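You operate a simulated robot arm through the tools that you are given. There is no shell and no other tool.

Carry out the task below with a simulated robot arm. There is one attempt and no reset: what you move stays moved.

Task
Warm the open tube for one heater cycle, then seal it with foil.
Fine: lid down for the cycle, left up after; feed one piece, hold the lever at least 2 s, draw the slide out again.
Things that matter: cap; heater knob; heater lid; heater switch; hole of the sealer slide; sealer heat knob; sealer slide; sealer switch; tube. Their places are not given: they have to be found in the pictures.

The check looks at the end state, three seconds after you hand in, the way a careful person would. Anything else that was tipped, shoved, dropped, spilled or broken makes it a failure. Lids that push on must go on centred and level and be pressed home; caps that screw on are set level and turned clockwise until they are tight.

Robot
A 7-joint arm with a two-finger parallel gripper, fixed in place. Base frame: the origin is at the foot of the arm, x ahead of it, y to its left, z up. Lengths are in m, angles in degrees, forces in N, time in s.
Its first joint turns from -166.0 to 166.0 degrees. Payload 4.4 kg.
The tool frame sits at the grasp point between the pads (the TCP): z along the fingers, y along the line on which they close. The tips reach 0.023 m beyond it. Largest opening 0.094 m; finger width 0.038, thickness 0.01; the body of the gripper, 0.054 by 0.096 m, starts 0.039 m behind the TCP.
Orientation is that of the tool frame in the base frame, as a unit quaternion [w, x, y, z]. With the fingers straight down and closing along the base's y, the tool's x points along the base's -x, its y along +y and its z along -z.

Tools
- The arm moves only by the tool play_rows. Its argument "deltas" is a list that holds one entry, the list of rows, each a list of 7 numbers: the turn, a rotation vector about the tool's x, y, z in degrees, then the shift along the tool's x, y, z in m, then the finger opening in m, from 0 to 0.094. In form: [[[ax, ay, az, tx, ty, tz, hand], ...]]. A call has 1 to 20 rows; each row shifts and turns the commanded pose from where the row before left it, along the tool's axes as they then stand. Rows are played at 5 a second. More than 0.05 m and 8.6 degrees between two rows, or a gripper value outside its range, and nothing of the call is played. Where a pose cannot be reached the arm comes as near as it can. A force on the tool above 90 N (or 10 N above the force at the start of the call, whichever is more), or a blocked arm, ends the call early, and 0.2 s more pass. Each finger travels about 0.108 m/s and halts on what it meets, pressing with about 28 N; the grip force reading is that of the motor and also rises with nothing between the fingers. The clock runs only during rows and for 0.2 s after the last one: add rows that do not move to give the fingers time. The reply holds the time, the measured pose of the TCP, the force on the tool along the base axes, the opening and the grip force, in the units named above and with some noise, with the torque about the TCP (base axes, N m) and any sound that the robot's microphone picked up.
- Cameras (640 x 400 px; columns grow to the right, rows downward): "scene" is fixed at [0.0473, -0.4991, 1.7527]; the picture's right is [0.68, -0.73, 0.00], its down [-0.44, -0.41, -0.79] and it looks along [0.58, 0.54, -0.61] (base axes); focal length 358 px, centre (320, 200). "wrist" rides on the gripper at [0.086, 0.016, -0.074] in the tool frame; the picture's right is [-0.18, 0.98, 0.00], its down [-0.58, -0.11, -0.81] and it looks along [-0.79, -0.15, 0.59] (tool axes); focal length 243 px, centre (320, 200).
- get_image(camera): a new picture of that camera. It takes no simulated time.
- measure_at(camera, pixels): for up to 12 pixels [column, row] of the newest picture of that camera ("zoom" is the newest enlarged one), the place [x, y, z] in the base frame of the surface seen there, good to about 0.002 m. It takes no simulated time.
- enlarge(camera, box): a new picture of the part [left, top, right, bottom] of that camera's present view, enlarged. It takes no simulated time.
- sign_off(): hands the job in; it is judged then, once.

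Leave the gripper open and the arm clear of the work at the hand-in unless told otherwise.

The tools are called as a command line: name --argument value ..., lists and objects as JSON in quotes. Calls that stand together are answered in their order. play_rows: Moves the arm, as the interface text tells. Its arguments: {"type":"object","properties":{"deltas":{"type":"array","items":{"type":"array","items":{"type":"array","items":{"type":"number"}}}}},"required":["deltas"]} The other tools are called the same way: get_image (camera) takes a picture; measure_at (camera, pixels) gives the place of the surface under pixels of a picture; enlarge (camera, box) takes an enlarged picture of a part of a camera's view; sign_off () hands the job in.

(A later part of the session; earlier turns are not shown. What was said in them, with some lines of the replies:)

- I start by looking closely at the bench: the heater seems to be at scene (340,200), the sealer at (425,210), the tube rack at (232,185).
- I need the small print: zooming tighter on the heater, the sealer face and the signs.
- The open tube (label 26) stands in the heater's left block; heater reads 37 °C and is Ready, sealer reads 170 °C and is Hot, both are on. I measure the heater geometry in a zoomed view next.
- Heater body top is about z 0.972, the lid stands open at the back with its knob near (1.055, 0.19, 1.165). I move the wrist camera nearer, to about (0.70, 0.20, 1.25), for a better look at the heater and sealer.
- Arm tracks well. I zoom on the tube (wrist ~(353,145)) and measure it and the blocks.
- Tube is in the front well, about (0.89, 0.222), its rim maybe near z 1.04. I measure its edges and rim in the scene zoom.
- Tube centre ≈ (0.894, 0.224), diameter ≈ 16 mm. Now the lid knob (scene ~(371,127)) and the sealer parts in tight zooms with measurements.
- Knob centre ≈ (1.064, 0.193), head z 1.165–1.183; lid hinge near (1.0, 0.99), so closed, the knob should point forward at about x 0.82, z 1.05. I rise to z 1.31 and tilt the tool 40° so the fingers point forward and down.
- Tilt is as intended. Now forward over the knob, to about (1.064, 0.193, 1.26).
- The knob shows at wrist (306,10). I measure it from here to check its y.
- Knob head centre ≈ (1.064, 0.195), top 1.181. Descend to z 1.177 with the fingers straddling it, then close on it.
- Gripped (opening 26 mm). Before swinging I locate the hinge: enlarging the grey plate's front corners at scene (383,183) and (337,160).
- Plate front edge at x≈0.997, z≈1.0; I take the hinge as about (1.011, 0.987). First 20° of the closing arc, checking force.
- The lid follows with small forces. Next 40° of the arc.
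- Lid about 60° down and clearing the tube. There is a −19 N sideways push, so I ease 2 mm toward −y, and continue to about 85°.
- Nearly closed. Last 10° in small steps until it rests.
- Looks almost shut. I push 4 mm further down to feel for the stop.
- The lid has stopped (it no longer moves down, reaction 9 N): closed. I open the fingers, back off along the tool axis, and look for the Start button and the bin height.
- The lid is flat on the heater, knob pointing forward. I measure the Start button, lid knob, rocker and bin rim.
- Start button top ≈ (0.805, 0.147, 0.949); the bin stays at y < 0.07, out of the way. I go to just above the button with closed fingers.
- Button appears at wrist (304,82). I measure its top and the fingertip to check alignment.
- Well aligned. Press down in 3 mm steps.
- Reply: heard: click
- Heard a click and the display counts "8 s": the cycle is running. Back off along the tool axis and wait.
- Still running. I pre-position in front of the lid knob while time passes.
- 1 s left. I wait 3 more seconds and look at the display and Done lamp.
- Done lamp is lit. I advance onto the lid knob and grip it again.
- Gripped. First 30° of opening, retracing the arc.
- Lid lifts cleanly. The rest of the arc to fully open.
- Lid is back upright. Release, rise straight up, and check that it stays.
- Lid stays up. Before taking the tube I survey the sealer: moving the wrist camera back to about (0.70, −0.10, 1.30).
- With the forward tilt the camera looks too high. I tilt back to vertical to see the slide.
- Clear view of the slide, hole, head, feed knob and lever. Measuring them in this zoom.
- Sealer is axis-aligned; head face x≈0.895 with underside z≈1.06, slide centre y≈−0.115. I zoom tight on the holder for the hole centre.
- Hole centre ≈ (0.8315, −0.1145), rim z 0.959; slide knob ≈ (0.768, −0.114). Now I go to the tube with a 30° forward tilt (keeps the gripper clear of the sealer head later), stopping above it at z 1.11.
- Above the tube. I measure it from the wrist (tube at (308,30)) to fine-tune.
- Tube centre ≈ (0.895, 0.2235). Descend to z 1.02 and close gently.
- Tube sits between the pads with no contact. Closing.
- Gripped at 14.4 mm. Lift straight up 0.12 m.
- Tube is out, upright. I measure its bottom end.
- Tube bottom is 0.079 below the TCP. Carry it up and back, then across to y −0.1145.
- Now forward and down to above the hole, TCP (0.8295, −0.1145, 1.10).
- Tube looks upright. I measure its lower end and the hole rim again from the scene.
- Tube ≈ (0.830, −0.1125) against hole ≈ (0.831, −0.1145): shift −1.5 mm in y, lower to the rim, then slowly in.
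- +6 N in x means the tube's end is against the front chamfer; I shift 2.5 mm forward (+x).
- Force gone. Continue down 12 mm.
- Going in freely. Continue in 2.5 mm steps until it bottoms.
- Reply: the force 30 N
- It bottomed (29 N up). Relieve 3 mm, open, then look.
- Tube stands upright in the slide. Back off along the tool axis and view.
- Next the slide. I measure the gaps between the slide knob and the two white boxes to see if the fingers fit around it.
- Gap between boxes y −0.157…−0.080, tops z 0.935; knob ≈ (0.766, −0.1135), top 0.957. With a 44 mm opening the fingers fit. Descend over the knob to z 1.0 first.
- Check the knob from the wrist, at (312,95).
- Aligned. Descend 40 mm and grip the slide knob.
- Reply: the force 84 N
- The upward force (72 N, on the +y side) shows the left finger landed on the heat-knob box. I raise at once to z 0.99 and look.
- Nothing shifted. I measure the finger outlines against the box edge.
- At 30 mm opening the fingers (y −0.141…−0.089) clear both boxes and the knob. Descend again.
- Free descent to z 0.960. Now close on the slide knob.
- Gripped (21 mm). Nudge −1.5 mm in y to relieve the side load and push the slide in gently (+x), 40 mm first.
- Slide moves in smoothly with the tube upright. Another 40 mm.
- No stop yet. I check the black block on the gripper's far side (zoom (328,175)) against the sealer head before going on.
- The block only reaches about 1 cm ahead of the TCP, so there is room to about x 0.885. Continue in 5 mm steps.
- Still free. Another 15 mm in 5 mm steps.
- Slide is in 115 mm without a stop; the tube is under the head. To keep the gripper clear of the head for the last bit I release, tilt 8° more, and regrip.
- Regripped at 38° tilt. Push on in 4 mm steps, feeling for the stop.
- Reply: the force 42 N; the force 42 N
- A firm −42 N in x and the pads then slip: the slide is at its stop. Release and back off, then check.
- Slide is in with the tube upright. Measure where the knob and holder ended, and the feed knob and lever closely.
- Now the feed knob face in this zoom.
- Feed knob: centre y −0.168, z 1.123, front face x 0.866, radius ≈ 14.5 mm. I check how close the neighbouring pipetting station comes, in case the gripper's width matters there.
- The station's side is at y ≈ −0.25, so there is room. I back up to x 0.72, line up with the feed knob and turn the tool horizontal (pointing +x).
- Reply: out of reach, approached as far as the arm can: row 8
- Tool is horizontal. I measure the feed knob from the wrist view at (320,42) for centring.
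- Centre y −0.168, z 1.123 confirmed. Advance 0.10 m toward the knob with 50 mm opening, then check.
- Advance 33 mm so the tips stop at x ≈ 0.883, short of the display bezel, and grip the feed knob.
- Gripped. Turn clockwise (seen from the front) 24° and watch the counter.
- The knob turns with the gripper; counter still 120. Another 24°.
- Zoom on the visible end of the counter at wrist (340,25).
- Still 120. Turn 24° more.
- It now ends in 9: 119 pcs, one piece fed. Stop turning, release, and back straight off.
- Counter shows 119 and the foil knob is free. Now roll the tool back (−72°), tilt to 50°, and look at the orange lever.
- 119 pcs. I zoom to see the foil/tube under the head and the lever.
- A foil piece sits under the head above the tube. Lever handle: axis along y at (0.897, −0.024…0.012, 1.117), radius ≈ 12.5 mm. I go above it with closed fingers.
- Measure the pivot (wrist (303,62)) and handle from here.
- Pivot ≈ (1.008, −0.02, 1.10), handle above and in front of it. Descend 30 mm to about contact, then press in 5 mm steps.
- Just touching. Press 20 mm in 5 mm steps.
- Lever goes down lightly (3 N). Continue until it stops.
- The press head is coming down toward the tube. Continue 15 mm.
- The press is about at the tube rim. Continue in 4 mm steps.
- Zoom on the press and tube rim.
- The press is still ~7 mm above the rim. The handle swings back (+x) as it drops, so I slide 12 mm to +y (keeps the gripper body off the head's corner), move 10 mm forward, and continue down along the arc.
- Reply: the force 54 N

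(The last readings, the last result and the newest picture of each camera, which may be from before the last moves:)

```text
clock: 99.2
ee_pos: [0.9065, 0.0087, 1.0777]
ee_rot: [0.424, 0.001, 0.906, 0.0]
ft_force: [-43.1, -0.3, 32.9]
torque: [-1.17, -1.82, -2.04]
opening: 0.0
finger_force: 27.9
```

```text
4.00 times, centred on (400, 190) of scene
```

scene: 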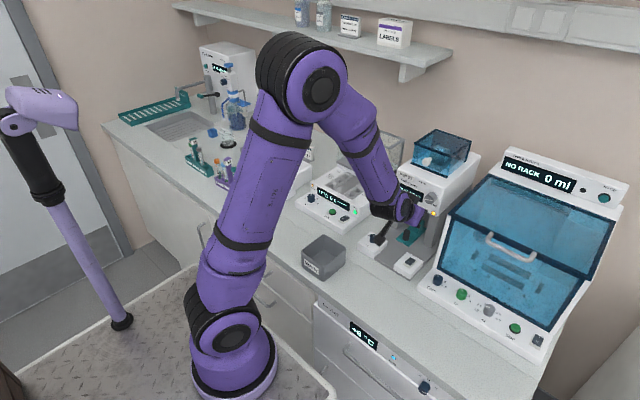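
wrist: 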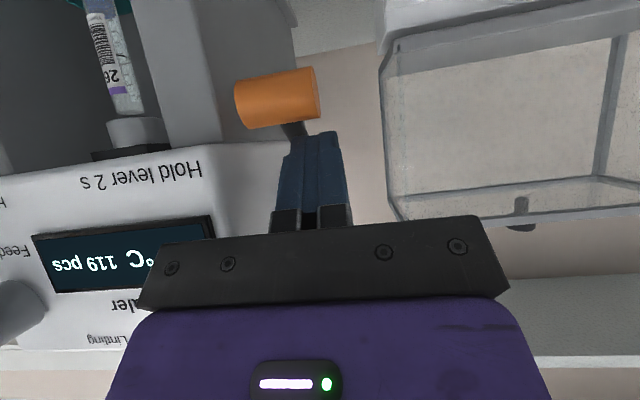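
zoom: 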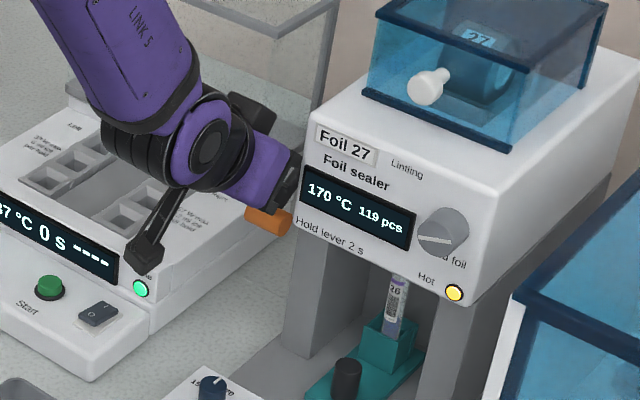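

The reaction (−43 N in x at the −y side) is the gripper body against the head's corner. Back off 20 mm at once, and tilt 20° more so the body stays behind.

play_rows --deltas '[[[0, 0, 0, 0.01286, 0, -0.01532, 0], [0, 0, 0, 0, 0, 0, 0]]]'

enlarge --camera "scene" --box '[340, 120, 460, 240]'

```text
clock: 99.8
ee_pos: [0.8911, 0.0074, 1.073]
ee_rot: [0.423, 0.001, 0.906, 0.0]
ft_force: [-2.0, 0.0, 3.3]
torque: [0.02, 0.01, 0.0]
opening: 0.0001
finger_force: 27.7
```

```text
3.33 times, centred on (400, 180) of scene
```

zoom: 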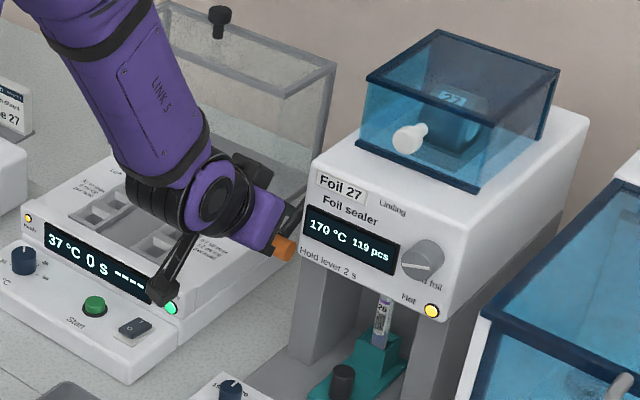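

Sealer has not moved. Tilt to 70° and then press on along the arc.

play_rows --deltas '[[[0, -7, 0, 0, 0, 0, 0], [0, -7, 0, 0, 0, 0, 0], [0, -6, 0, 0, 0, 0, 0], [0, 0, 0, 0, 0, 0, 0]]]'

get_image --camera "wrist"

measure_at --camera "wrist" --pixels '[[280, 100], [280, 60], [285, 115], [250, 95], [310, 90]]'

```text
clock: 100.8
ee_pos: [0.8912, 0.0089, 1.0743]
ee_rot: [0.575, 0.0, 0.818, 0.0]
ft_force: [-1.3, -0.1, 3.9]
torque: [0.01, -0.02, 0.03]
opening: 0.0002
finger_force: 28.2
```

```text
taken
```

wrist: 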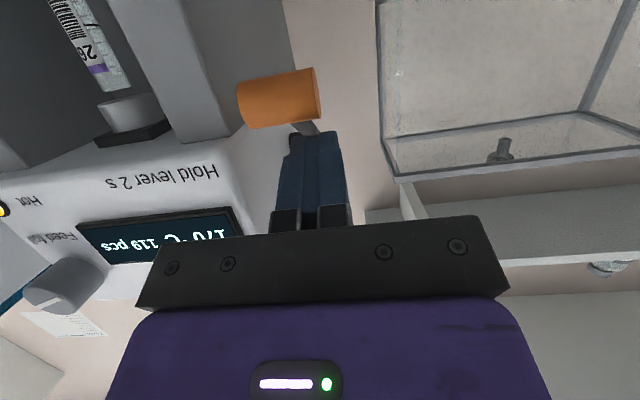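

```text
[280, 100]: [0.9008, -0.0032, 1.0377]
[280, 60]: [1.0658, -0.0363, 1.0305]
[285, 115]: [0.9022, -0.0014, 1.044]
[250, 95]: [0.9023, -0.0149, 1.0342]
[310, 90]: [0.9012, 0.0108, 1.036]
```

Handle centre ≈ (0.914, 1.036) with the fingertips on top. Continue to about 40° of swing in 3 steps.

play_rows --deltas '[[[0, 0, 0, 0.0027, 0, 0.0052, 0], [0, 0, 0, 0.0027, 0, 0.0052, 0], [0, 0, 0, 0.0027, 0, 0.0053, 0]]]'

get_image --camera "wrist"

```text
clock: 101.6
ee_pos: [0.903, 0.0075, 1.0604]
ee_rot: [0.573, -0.001, 0.82, 0.001]
ft_force: [-3.2, 0.0, 4.6]
torque: [-0.02, 0.02, -0.02]
opening: 0.0
finger_force: 27.9
```

```text
taken
```

wrist: 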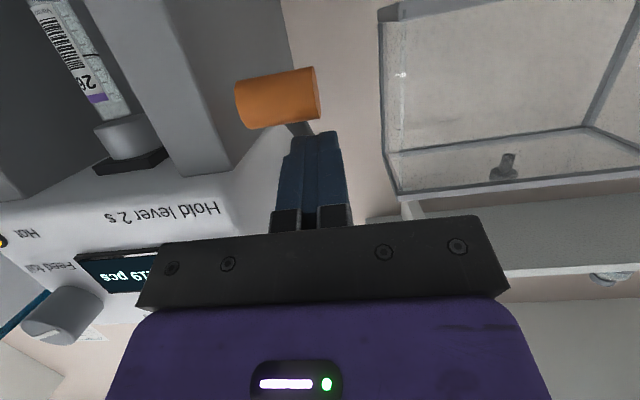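

Press disc is at the rim now. Two more small steps to reach the lever's stop.

play_rows --deltas '[[[0, 0, 0, 0.0025, 0, 0.0036, 0], [0, 0, 0, 0.0025, 0, 0.0036, 0]]]'

get_image --camera "wrist"

enlarge --camera "wrist" --box '[40, 60, 200, 180]'

```text
clock: 102.2
ee_pos: [0.9089, 0.0087, 1.0538]
ee_rot: [0.573, 0.0, 0.819, 0.001]
ft_force: [-3.2, -0.3, 4.2]
torque: [0.0, 0.04, 0.02]
opening: 0.0
finger_force: 28.3
```

```text
taken
```

wrist: 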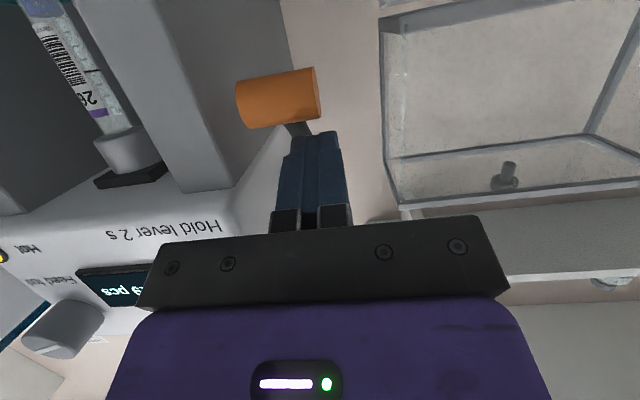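

```text
3.33 times, centred on (120, 120) of wrist
```

zoom: 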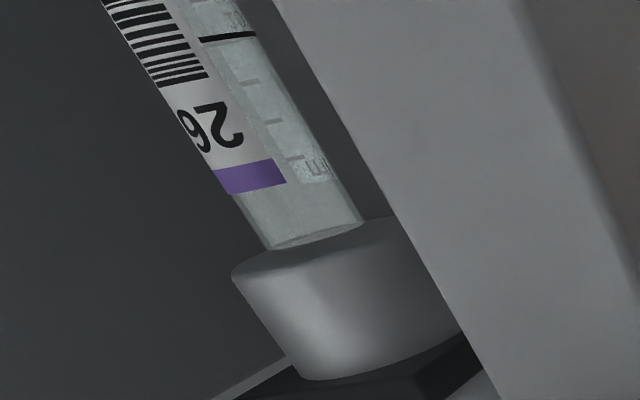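

Nearly in contact with the rim. To stay on top of the handle I tilt 10° more, then press further.

play_rows --deltas '[[[0, -5, 0, 0, 0, 0, 0], [0, -5, 0, 0, 0, 0, 0], [0, 0, 0, 0.0026, 0, 0.0035, 0], [0, 0, 0, 0.0026, 0, 0.0025, 0], [0, 0, 0, 0.0026, 0, 0.0015, 0]]]'

get_image --camera "wrist"

enlarge --camera "scene" --box '[340, 120, 460, 240]'

```text
clock: 103.4
ee_pos: [0.9165, 0.008, 1.0452]
ee_rot: [0.644, -0.001, 0.765, 0.001]
ft_force: [4.8, -0.4, 13.3]
torque: [-0.01, -0.35, 0.0]
opening: 0.0
finger_force: 28.5
```

```text
taken
```

wrist: 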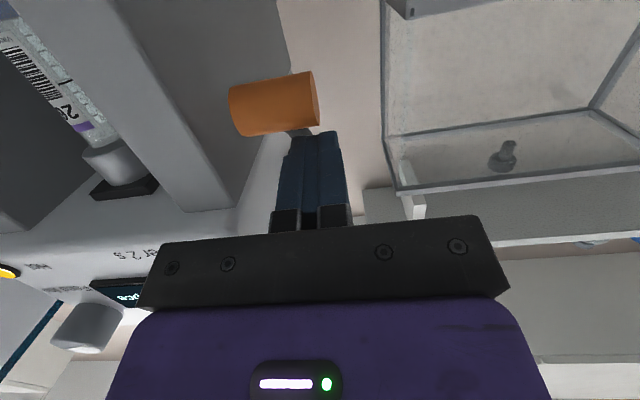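

```text
3.33 times, centred on (400, 180) of scene
```

zoom: 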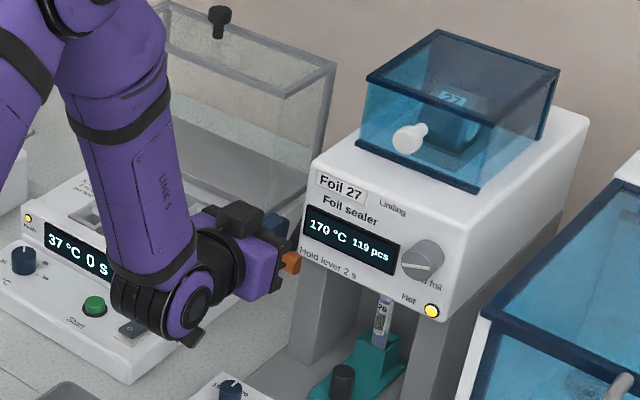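

Resistance rises to 13 N: the press is on the tube. Press 3 mm more to be sure it is at its stop.

play_rows --deltas '[[[0, 0, 0, 0.0015, 0, 0.0005, 0], [0, 0, 0, 0.0015, 0, 0.0005, 0]]]'

enlarge --camera "wrist" --box '[20, 60, 200, 210]'

```text
clock: 104.0
ee_pos: [0.9144, 0.0083, 1.0416]
ee_rot: [0.643, -0.001, 0.766, 0.001]
ft_force: [3.6, -0.2, 19.5]
torque: [0.04, -0.48, -0.02]
opening: 0.0
finger_force: 28.5
```

```text
2.67 times, centred on (110, 135) of wrist
```

zoom: 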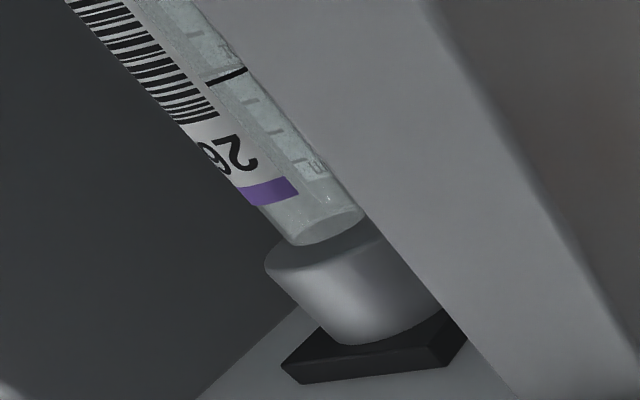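

Force is rising (19 N). I press 4 mm more to confirm it's a firm stop.

play_rows --deltas '[[[0, 0, 0, 0.002, 0, 0.0005, 0], [0, 0, 0, 0.002, 0, 0.0005, 0], [0, 0, 0, 0, 0, 0, 0]]]'

get_image --camera "wrist"

measure_at --camera "wrist" --pixels '[[270, 105], [275, 90], [270, 125], [110, 160], [95, 145], [85, 130]]'

```text
clock: 104.8
ee_pos: [0.9142, 0.0079, 1.0404]
ee_rot: [0.646, 0.0, 0.763, 0.0]
ft_force: [0.9, -1.2, 49.6]
torque: [-0.03, -1.01, 0.05]
opening: 0.0001
finger_force: 28.3
```

```text
taken
```

wrist: 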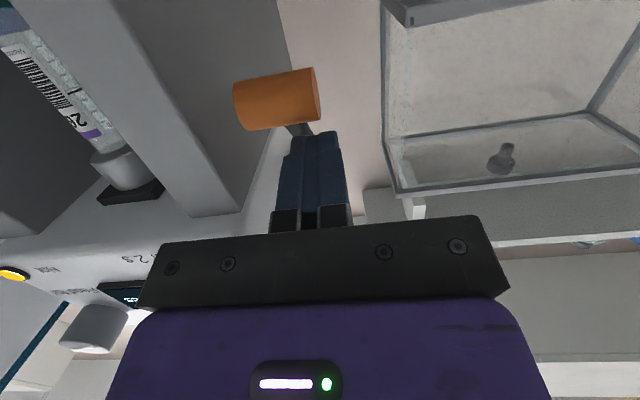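

```text
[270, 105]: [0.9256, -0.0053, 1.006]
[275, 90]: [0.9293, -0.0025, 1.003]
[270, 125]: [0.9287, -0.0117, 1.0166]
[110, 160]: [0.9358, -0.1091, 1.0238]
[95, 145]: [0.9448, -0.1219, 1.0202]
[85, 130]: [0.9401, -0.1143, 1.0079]
```

Firm stop (50 N, no further travel). Hold for 3 s.

play_rows --deltas '[[[0, 0, 0, 0, 0, 0, 0], [0, 0, 0, 0, 0, 0, 0], [0, 0, 0, 0, 0, 0, 0], [0, 0, 0, 0, 0, 0, 0], [0, 0, 0, 0, 0, 0, 0], [0, 0, 0, 0, 0, 0, 0], [0, 0, 0, 0, 0, 0, 0], [0, 0, 0, 0, 0, 0, 0], [0, 0, 0, 0, 0, 0, 0], [0, 0, 0, 0, 0, 0, 0], [0, 0, 0, 0, 0, 0, 0], [0, 0, 0, 0, 0, 0, 0], [0, 0, 0, 0, 0, 0, 0], [0, 0, 0, 0, 0, 0, 0], [0, 0, 0, 0, 0, 0, 0]]]'

enlarge --camera "scene" --box '[380, 170, 450, 240]'

enlarge --camera "wrist" --box '[20, 60, 200, 210]'

```text
clock: 108.0
ee_pos: [0.9141, 0.0091, 1.0421]
ee_rot: [0.646, 0.001, 0.764, 0.0]
ft_force: [1.9, -2.2, 50.1]
torque: [-0.08, -1.03, -0.05]
opening: 0.0
finger_force: 27.6
```

```text
5.71 times, centred on (415, 205) of scene
```

zoom: 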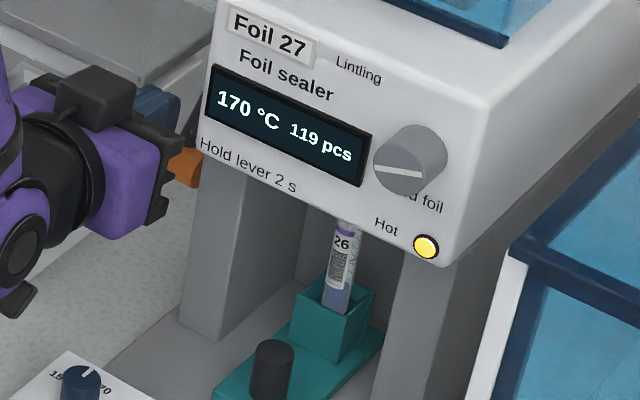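

```text
2.67 times, centred on (110, 135) of wrist
```

zoom: 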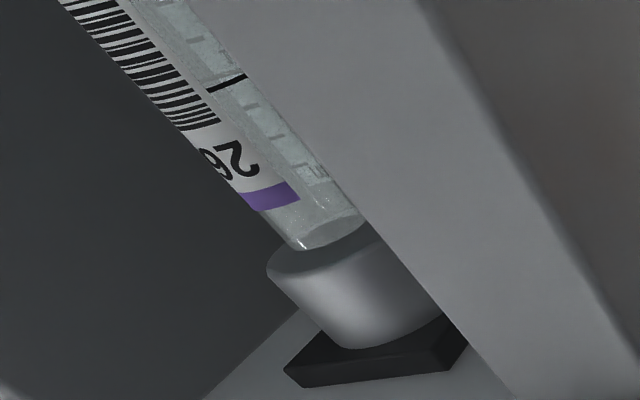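

Held more than 3 s at the stop. Now let the lever rise gently, following it up.

play_rows --deltas '[[[0, 0, 0, -0.0092, 0, -0.0054, 0], [0, 0, 0, -0.0092, 0, -0.0054, 0], [0, 0, 0, -0.0092, 0, -0.0054, 0], [0, 0, 0, -0.0092, 0, -0.0054, 0], [0, 0, 0, -0.0092, 0, -0.0054, 0], [0, 0, 0, -0.0092, 0, -0.0054, 0], [0, 0, 0, -0.0092, 0, -0.0054, 0], [0, 0, 0, -0.0092, 0, -0.0054, 0], [0, 0, 0, -0.0092, 0, -0.0054, 0], [0, 0, 0, -0.0092, 0, -0.0054, 0], [0, 0, 0, -0.0092, 0, -0.0054, 0], [0, 0, 0, -0.0092, 0, -0.0054, 0], [0, 0, 0, 0, 0, -0.03, 0], [0, 0, 0, 0, 0, -0.03, 0], [0, 0, 0, 0, 0, -0.03, 0]]]'

get_image --camera "wrist"

enlarge --camera "scene" --box '[360, 140, 450, 240]'

```text
clock: 111.2
ee_pos: [0.7823, 0.0084, 1.1731]
ee_rot: [0.643, 0.0, 0.766, 0.0]
ft_force: [-0.1, -0.3, 0.3]
torque: [0.02, -0.03, -0.03]
opening: 0.0001
finger_force: 28.0
```

```text
taken
```

wrist: 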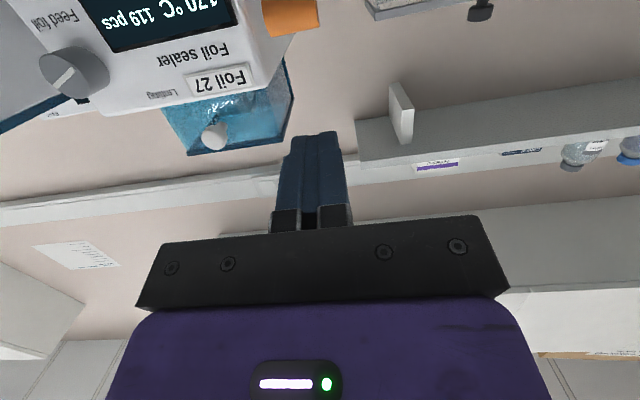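

```text
4.00 times, centred on (405, 190) of scene
```

zoom: 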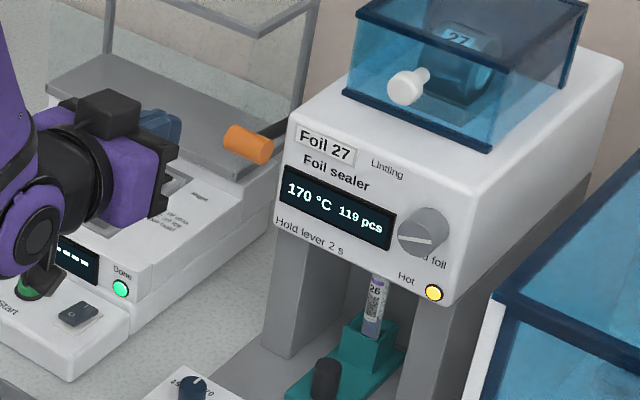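

Lever is back up; display steady. Now go back to the slide knob: tilt to 38° and line up in front of it.

play_rows --deltas '[[[0, 7, 0, 0, 0, 0, 0.034], [0, 7, 0, 0, 0, 0, 0.034], [0, 7, 0, 0, 0, 0, 0.034], [0, 7, 0, 0, 0, 0, 0.034], [0, 7, 0, 0, 0, 0, 0.034], [0, 7, 0, 0, 0, 0, 0.034], [0, 0, 0, 0, -0.0309, 0, 0.034], [0, 0, 0, 0, -0.0309, 0, 0.034], [0, 0, 0, 0, -0.0309, 0, 0.034], [0, 0, 0, 0, -0.0309, 0, 0.034], [0, 0, 0, 0.0284, 0, 0.0283, 0.034], [0, 0, 0, 0.0284, 0, 0.0283, 0.034], [0, 0, 0, 0, 0, 0, 0.034]]]'

get_image --camera "wrist"

enlarge --camera "wrist" --box '[270, 0, 380, 140]'

```text
clock: 114.0
ee_pos: [0.7713, -0.115, 1.0945]
ee_rot: [0.325, 0.001, 0.946, 0.0]
ft_force: [0.3, 0.2, 0.1]
torque: [-0.04, 0.02, -0.03]
opening: 0.0341
finger_force: 0.2
```

```text
taken
```

wrist: 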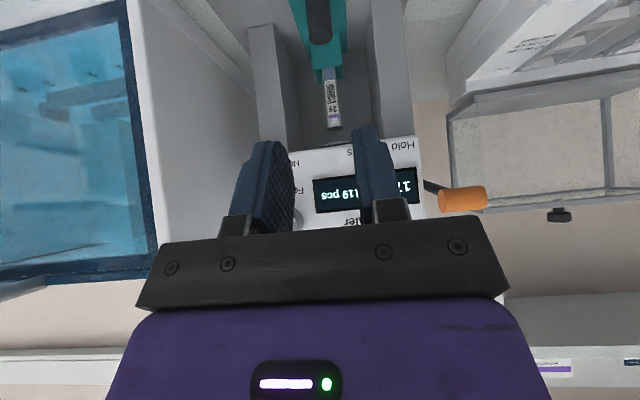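

```text
2.86 times, centred on (325, 70) of wrist
```

zoom: 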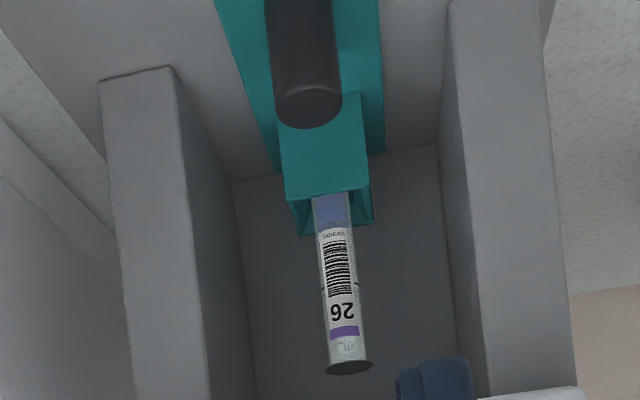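

The tube's mouth now shows a grey foil disc (zoom (350,367)): sealed. Advance along the tool axis to the slide knob.

play_rows --deltas '[[[0, 0, 0, 0, 0.0005, 0.04, 0.034], [0, 0, 0, 0, 0, 0.04, 0.034], [0, 0, 0, 0, 0, 0.04, 0.034], [0, 0, 0, 0, 0, 0.025, 0.034], [0, 0, 0, 0, 0, 0.02, 0.034], [0, 0, 0, 0, 0, 0, 0.034]]]'

get_image --camera "wrist"

```text
clock: 115.4
ee_pos: [0.8745, -0.1147, 0.9626]
ee_rot: [0.326, 0.0, 0.945, 0.0]
ft_force: [0.2, 0.2, 0.7]
torque: [-0.01, -0.02, -0.01]
opening: 0.0336
finger_force: 0.1
```

```text
taken
```

wrist: 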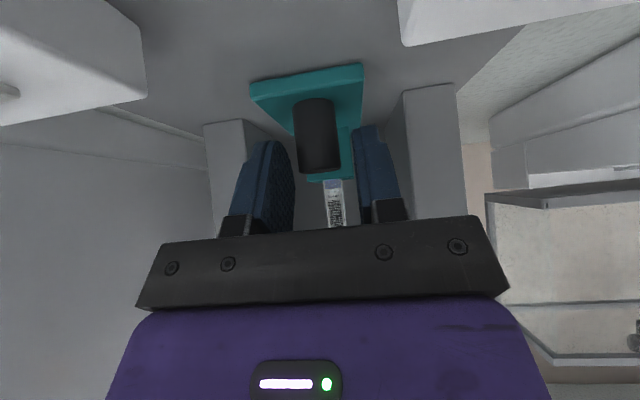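

Knob is between the fingers. Grip it and draw the slide out gently, first 40 mm.

play_rows --deltas '[[[0, 0, 0, 0, 0, 0, 0.022], [0, 0, 0, 0, 0, 0, 0.014], [0, 0, 0, 0, 0, 0, 0.014], [0, 0, 0, 0.0032, 0, -0.0025, 0.014], [0, 0, 0, 0.0063, 0, -0.0049, 0.014], [0, 0, 0, 0.0063, 0, -0.0049, 0.014], [0, 0, 0, 0.0063, 0, -0.0049, 0.014], [0, 0, 0, 0.0063, 0, -0.0049, 0.014], [0, 0, 0, 0.0032, 0, -0.0025, 0.014]]]'

enlarge --camera "scene" --box '[360, 170, 460, 280]'

```text
clock: 117.4
ee_pos: [0.8339, -0.1153, 0.9623]
ee_rot: [0.326, 0.0, 0.945, 0.0]
ft_force: [-0.2, -3.7, -4.9]
torque: [-0.37, 0.11, -0.05]
opening: 0.0212
finger_force: 44.7
```

```text
3.64 times, centred on (410, 225) of scene
```

zoom: 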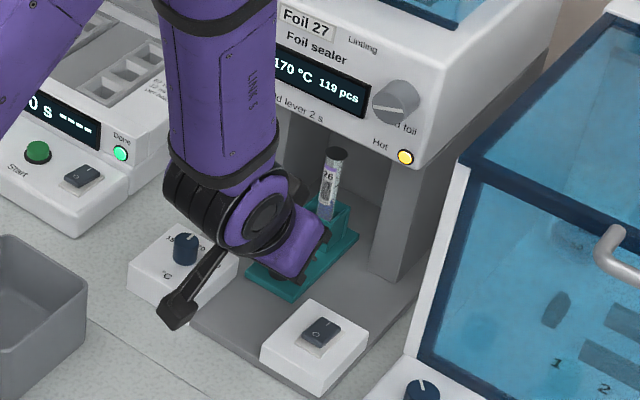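

The sealed tube comes out with dark foil over its mouth. Continue 70 mm more.

play_rows --deltas '[[[0, 0, 0, 0.0063, 0, -0.0049, 0.014], [0, 0, 0, 0.0063, 0, -0.0049, 0.014], [0, 0, 0, 0.0063, 0, -0.0049, 0.014], [0, 0, 0, 0.0063, 0, -0.0049, 0.014], [0, 0, 0, 0.0063, 0, -0.0049, 0.014], [0, 0, 0, 0.0063, 0, -0.0049, 0.014], [0, 0, 0, 0.0063, 0, -0.0049, 0.014], [0, 0, 0, 0.0063, 0, -0.0049, 0.014], [0, 0, 0, 0.004, 0, -0.003, 0.014]]]'

enlarge --camera "scene" --box '[360, 190, 440, 280]'

```text
clock: 119.4
ee_pos: [0.7644, -0.1147, 0.9625]
ee_rot: [0.325, 0.0, 0.946, 0.001]
ft_force: [0.5, -0.3, -3.8]
torque: [-0.3, 0.82, -0.03]
opening: 0.0211
finger_force: 45.1
```

```text
4.44 times, centred on (400, 235) of scene
```

zoom: 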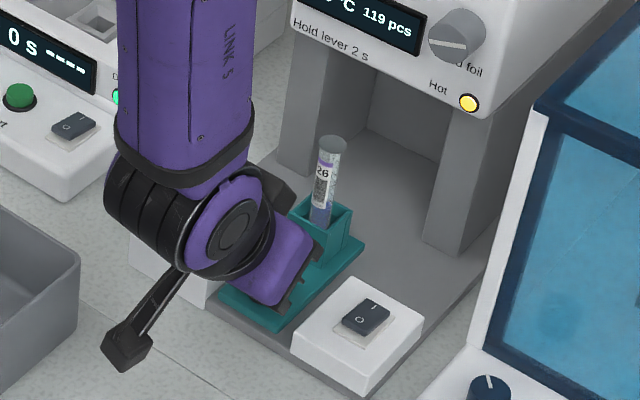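

Almost fully out. A few 3 mm steps to feel the outer stop.

play_rows --deltas '[[[0, 0, 0, 0.0024, 0, -0.0018, 0.014], [0, 0, 0, 0.0024, 0, -0.0018, 0.014], [0, 0, 0, 0.0016, 0, -0.0012, 0.014]]]'

```text
clock: 120.2
ee_pos: [0.7578, -0.1141, 0.9627]
ee_rot: [0.327, 0.0, 0.945, 0.0]
ft_force: [15.4, -3.4, -8.6]
torque: [0.28, 0.09, 0.0]
opening: 0.0211
finger_force: 44.9
```

The outer stop is reached (+15 N). Release and back away.

play_rows --deltas '[[[0, 0, 0, -0.0008, 0, 0.0006, 0.014], [0, 0, 0, 0, 0, 0, 0.03], [0, 0, 0, 0, 0, 0, 0.032], [0, 0, 0, 0, 0, -0.02, 0.032], [0, 0, 0, 0, 0, -0.03, 0.032], [0, 0, 0, 0, 0, -0.04, 0.032], [0, 0, 0, 0, 0, -0.04, 0.05], [0, 0, 0, 0, 0, -0.04, 0.08], [0, 0, 0, -0.02, 0, -0.03, 0.08], [0, 0, 0, -0.02, 0, -0.03, 0.08], [0, 0, 0, 0, 0, 0, 0.08]]]'

get_image --camera "scene"

enlarge --camera "scene" --box '[370, 200, 430, 280]'

get_image --camera "wrist"

```text
clock: 122.6
ee_pos: [0.6543, -0.1149, 1.1659]
ee_rot: [0.327, -0.001, 0.945, 0.001]
ft_force: [-0.1, -0.8, 0.2]
torque: [0.04, 0.02, -0.02]
opening: 0.08
finger_force: 0.0
out of reach, approached as far as the arm can: row 8, 10
```

```text
taken
```

scene: 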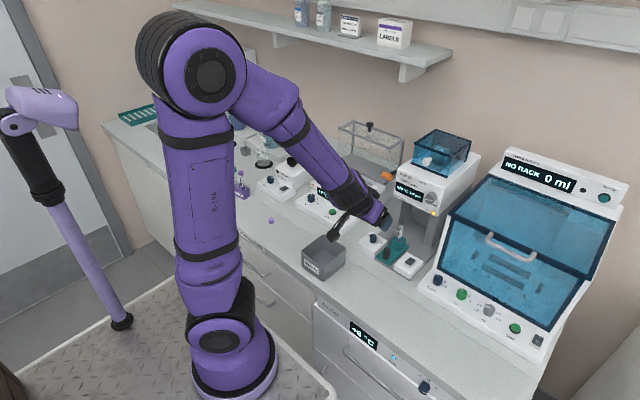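

```text
5.00 times, centred on (400, 240) of scene
```

zoom: 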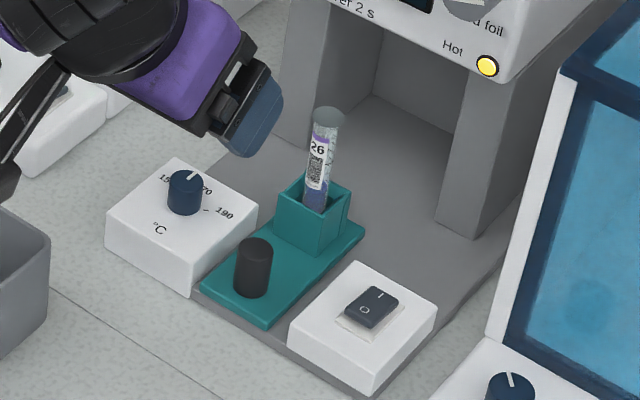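

```text
taken
```

wrist: 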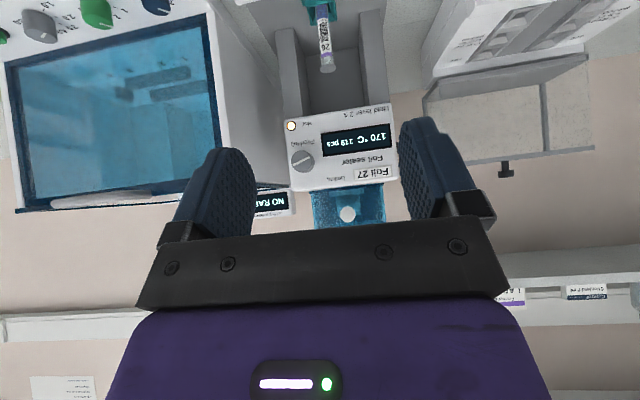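

Tube stands sealed in the drawn-out slide. I raise the arm clear, bring the tool back to vertical, and check everything.

play_rows --deltas '[[[0, 0, 0, -0.0205, 0, -0.0263, 0.094], [0, 0, 0, -0.0205, 0, -0.0263, 0.094], [0, 0, 0, -0.0205, 0, -0.0263, 0.094], [0, 7.6, 0, 0, 0, 0, 0.094], [0, 7.6, 0, 0, 0, 0, 0.094], [0, 7.6, 0, 0, 0, 0, 0.094], [0, 7.6, 0, 0, 0, 0, 0.094], [0, 7.6, 0, 0, 0, 0, 0.094], [0, 0, 0, 0.02, 0.03, -0.02, 0.094], [0, 0, 0, 0.02, 0.03, -0.02, 0.094], [0, 0, 0, 0.02, 0.03, -0.02, 0.094], [0, 0, 0, 0, 0, 0, 0.094]]]'

get_image --camera "scene"

enlarge --camera "scene" --box '[375, 195, 435, 275]'

measure_at --camera "scene" --pixels '[[391, 249], [402, 227], [403, 222], [270, 220], [371, 126]]'

enlarge --camera "scene" --box '[290, 110, 450, 240]'

```text
clock: 125.2
ee_pos: [0.5954, -0.0372, 1.3199]
ee_rot: [-0.001, 0.011, 1.0, 0.011]
ft_force: [0.6, 0.2, -0.2]
torque: [0.02, -0.03, 0.0]
opening: 0.0942
finger_force: 0.0
out of reach, approached as far as the arm can: row 1
```

```text
taken
```

scene: 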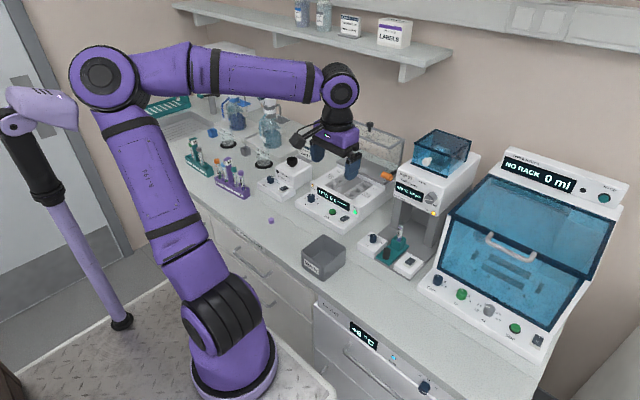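

```text
5.00 times, centred on (405, 235) of scene
```

zoom: 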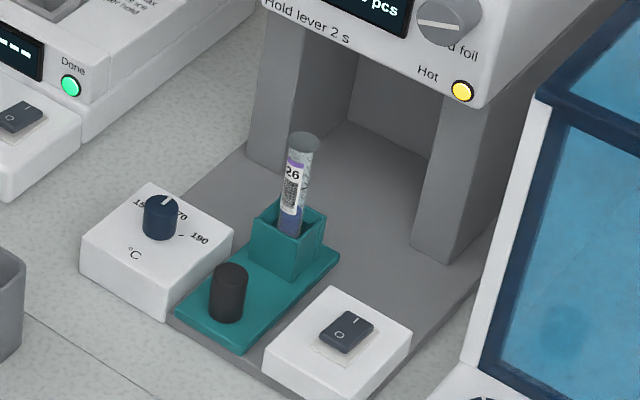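

```text
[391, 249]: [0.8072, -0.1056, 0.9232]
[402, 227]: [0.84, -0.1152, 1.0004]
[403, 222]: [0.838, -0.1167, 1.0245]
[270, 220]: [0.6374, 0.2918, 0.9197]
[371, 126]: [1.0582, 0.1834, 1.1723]
```

```text
3.08 times, centred on (370, 175) of scene
```

zoom: 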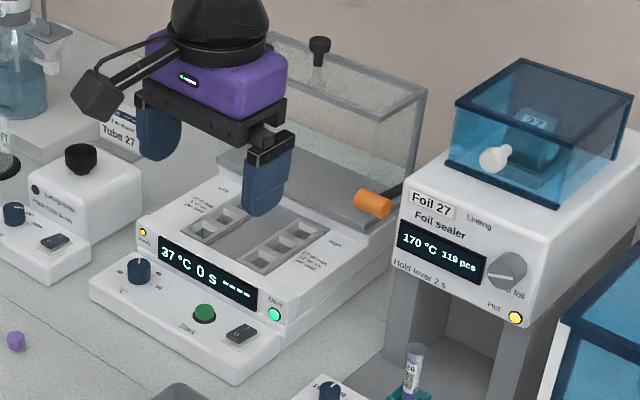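

The tube seems ~13 mm further in than before; I check whether the slide really reached its original out position.

enlarge --camera "scene" --box '[375, 225, 420, 265]'

measure_at --camera "zoom" --pixels '[[230, 225], [230, 240], [232, 290], [280, 130], [332, 88], [412, 125], [362, 175], [130, 335], [440, 200], [345, 30]]'

```text
10.00 times, centred on (398, 245) of scene
```

zoom: 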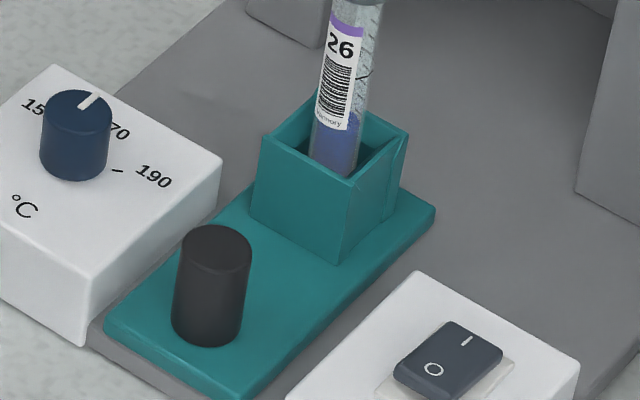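

```text
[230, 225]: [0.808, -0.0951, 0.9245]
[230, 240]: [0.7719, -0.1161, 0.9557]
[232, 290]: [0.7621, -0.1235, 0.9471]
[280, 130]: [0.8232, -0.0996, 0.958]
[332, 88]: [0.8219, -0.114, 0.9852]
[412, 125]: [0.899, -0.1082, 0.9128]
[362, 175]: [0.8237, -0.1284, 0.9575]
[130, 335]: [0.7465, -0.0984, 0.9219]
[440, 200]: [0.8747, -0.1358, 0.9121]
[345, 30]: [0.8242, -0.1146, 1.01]
```

The slide is back at its original out position: pixel-for-pixel the same picture as at the start. The final state is:
- **Tube:** it stands upright in the slide with foil over its mouth.
- **Sealer:** the counter reads 119, so one piece was fed. The lever is back up.
- **Heater:** the lid is up and the Done lamp is lit.
- **Cap:** it has not moved.
- **Arm:** it is clear of the work with the gripper open.

I now hand in.

sign_off

```text
The job is handed in.
```

I warmed the open tube (label 26) for one heater cycle and sealed it with one piece of foil, then handed the job in. I have not seen the check's result.

- **Heater:** I closed the lid, pressed Start, and let the 37 °C cycle run until the Done lamp lit. The lid is back up.
- **Sealing:** I fed one piece of foil (the counter went from 120 to 119). I held the lever at its stop for more than 3 s, and the tube then showed foil over its mouth.
- **End state:** The sealed tube stands upright in the slide, which is back at its starting position. The lever is up, the loose purple cap has not moved, and the arm is clear with the gripper open.

The gripper touched the sealer twice by accident. One finger pressed on the heat-knob box with about 70 N, and the gripper body pushed the head's corner with about 43 N. I backed off both times; in the pictures nothing had shifted and the sealer still read 170 °C.
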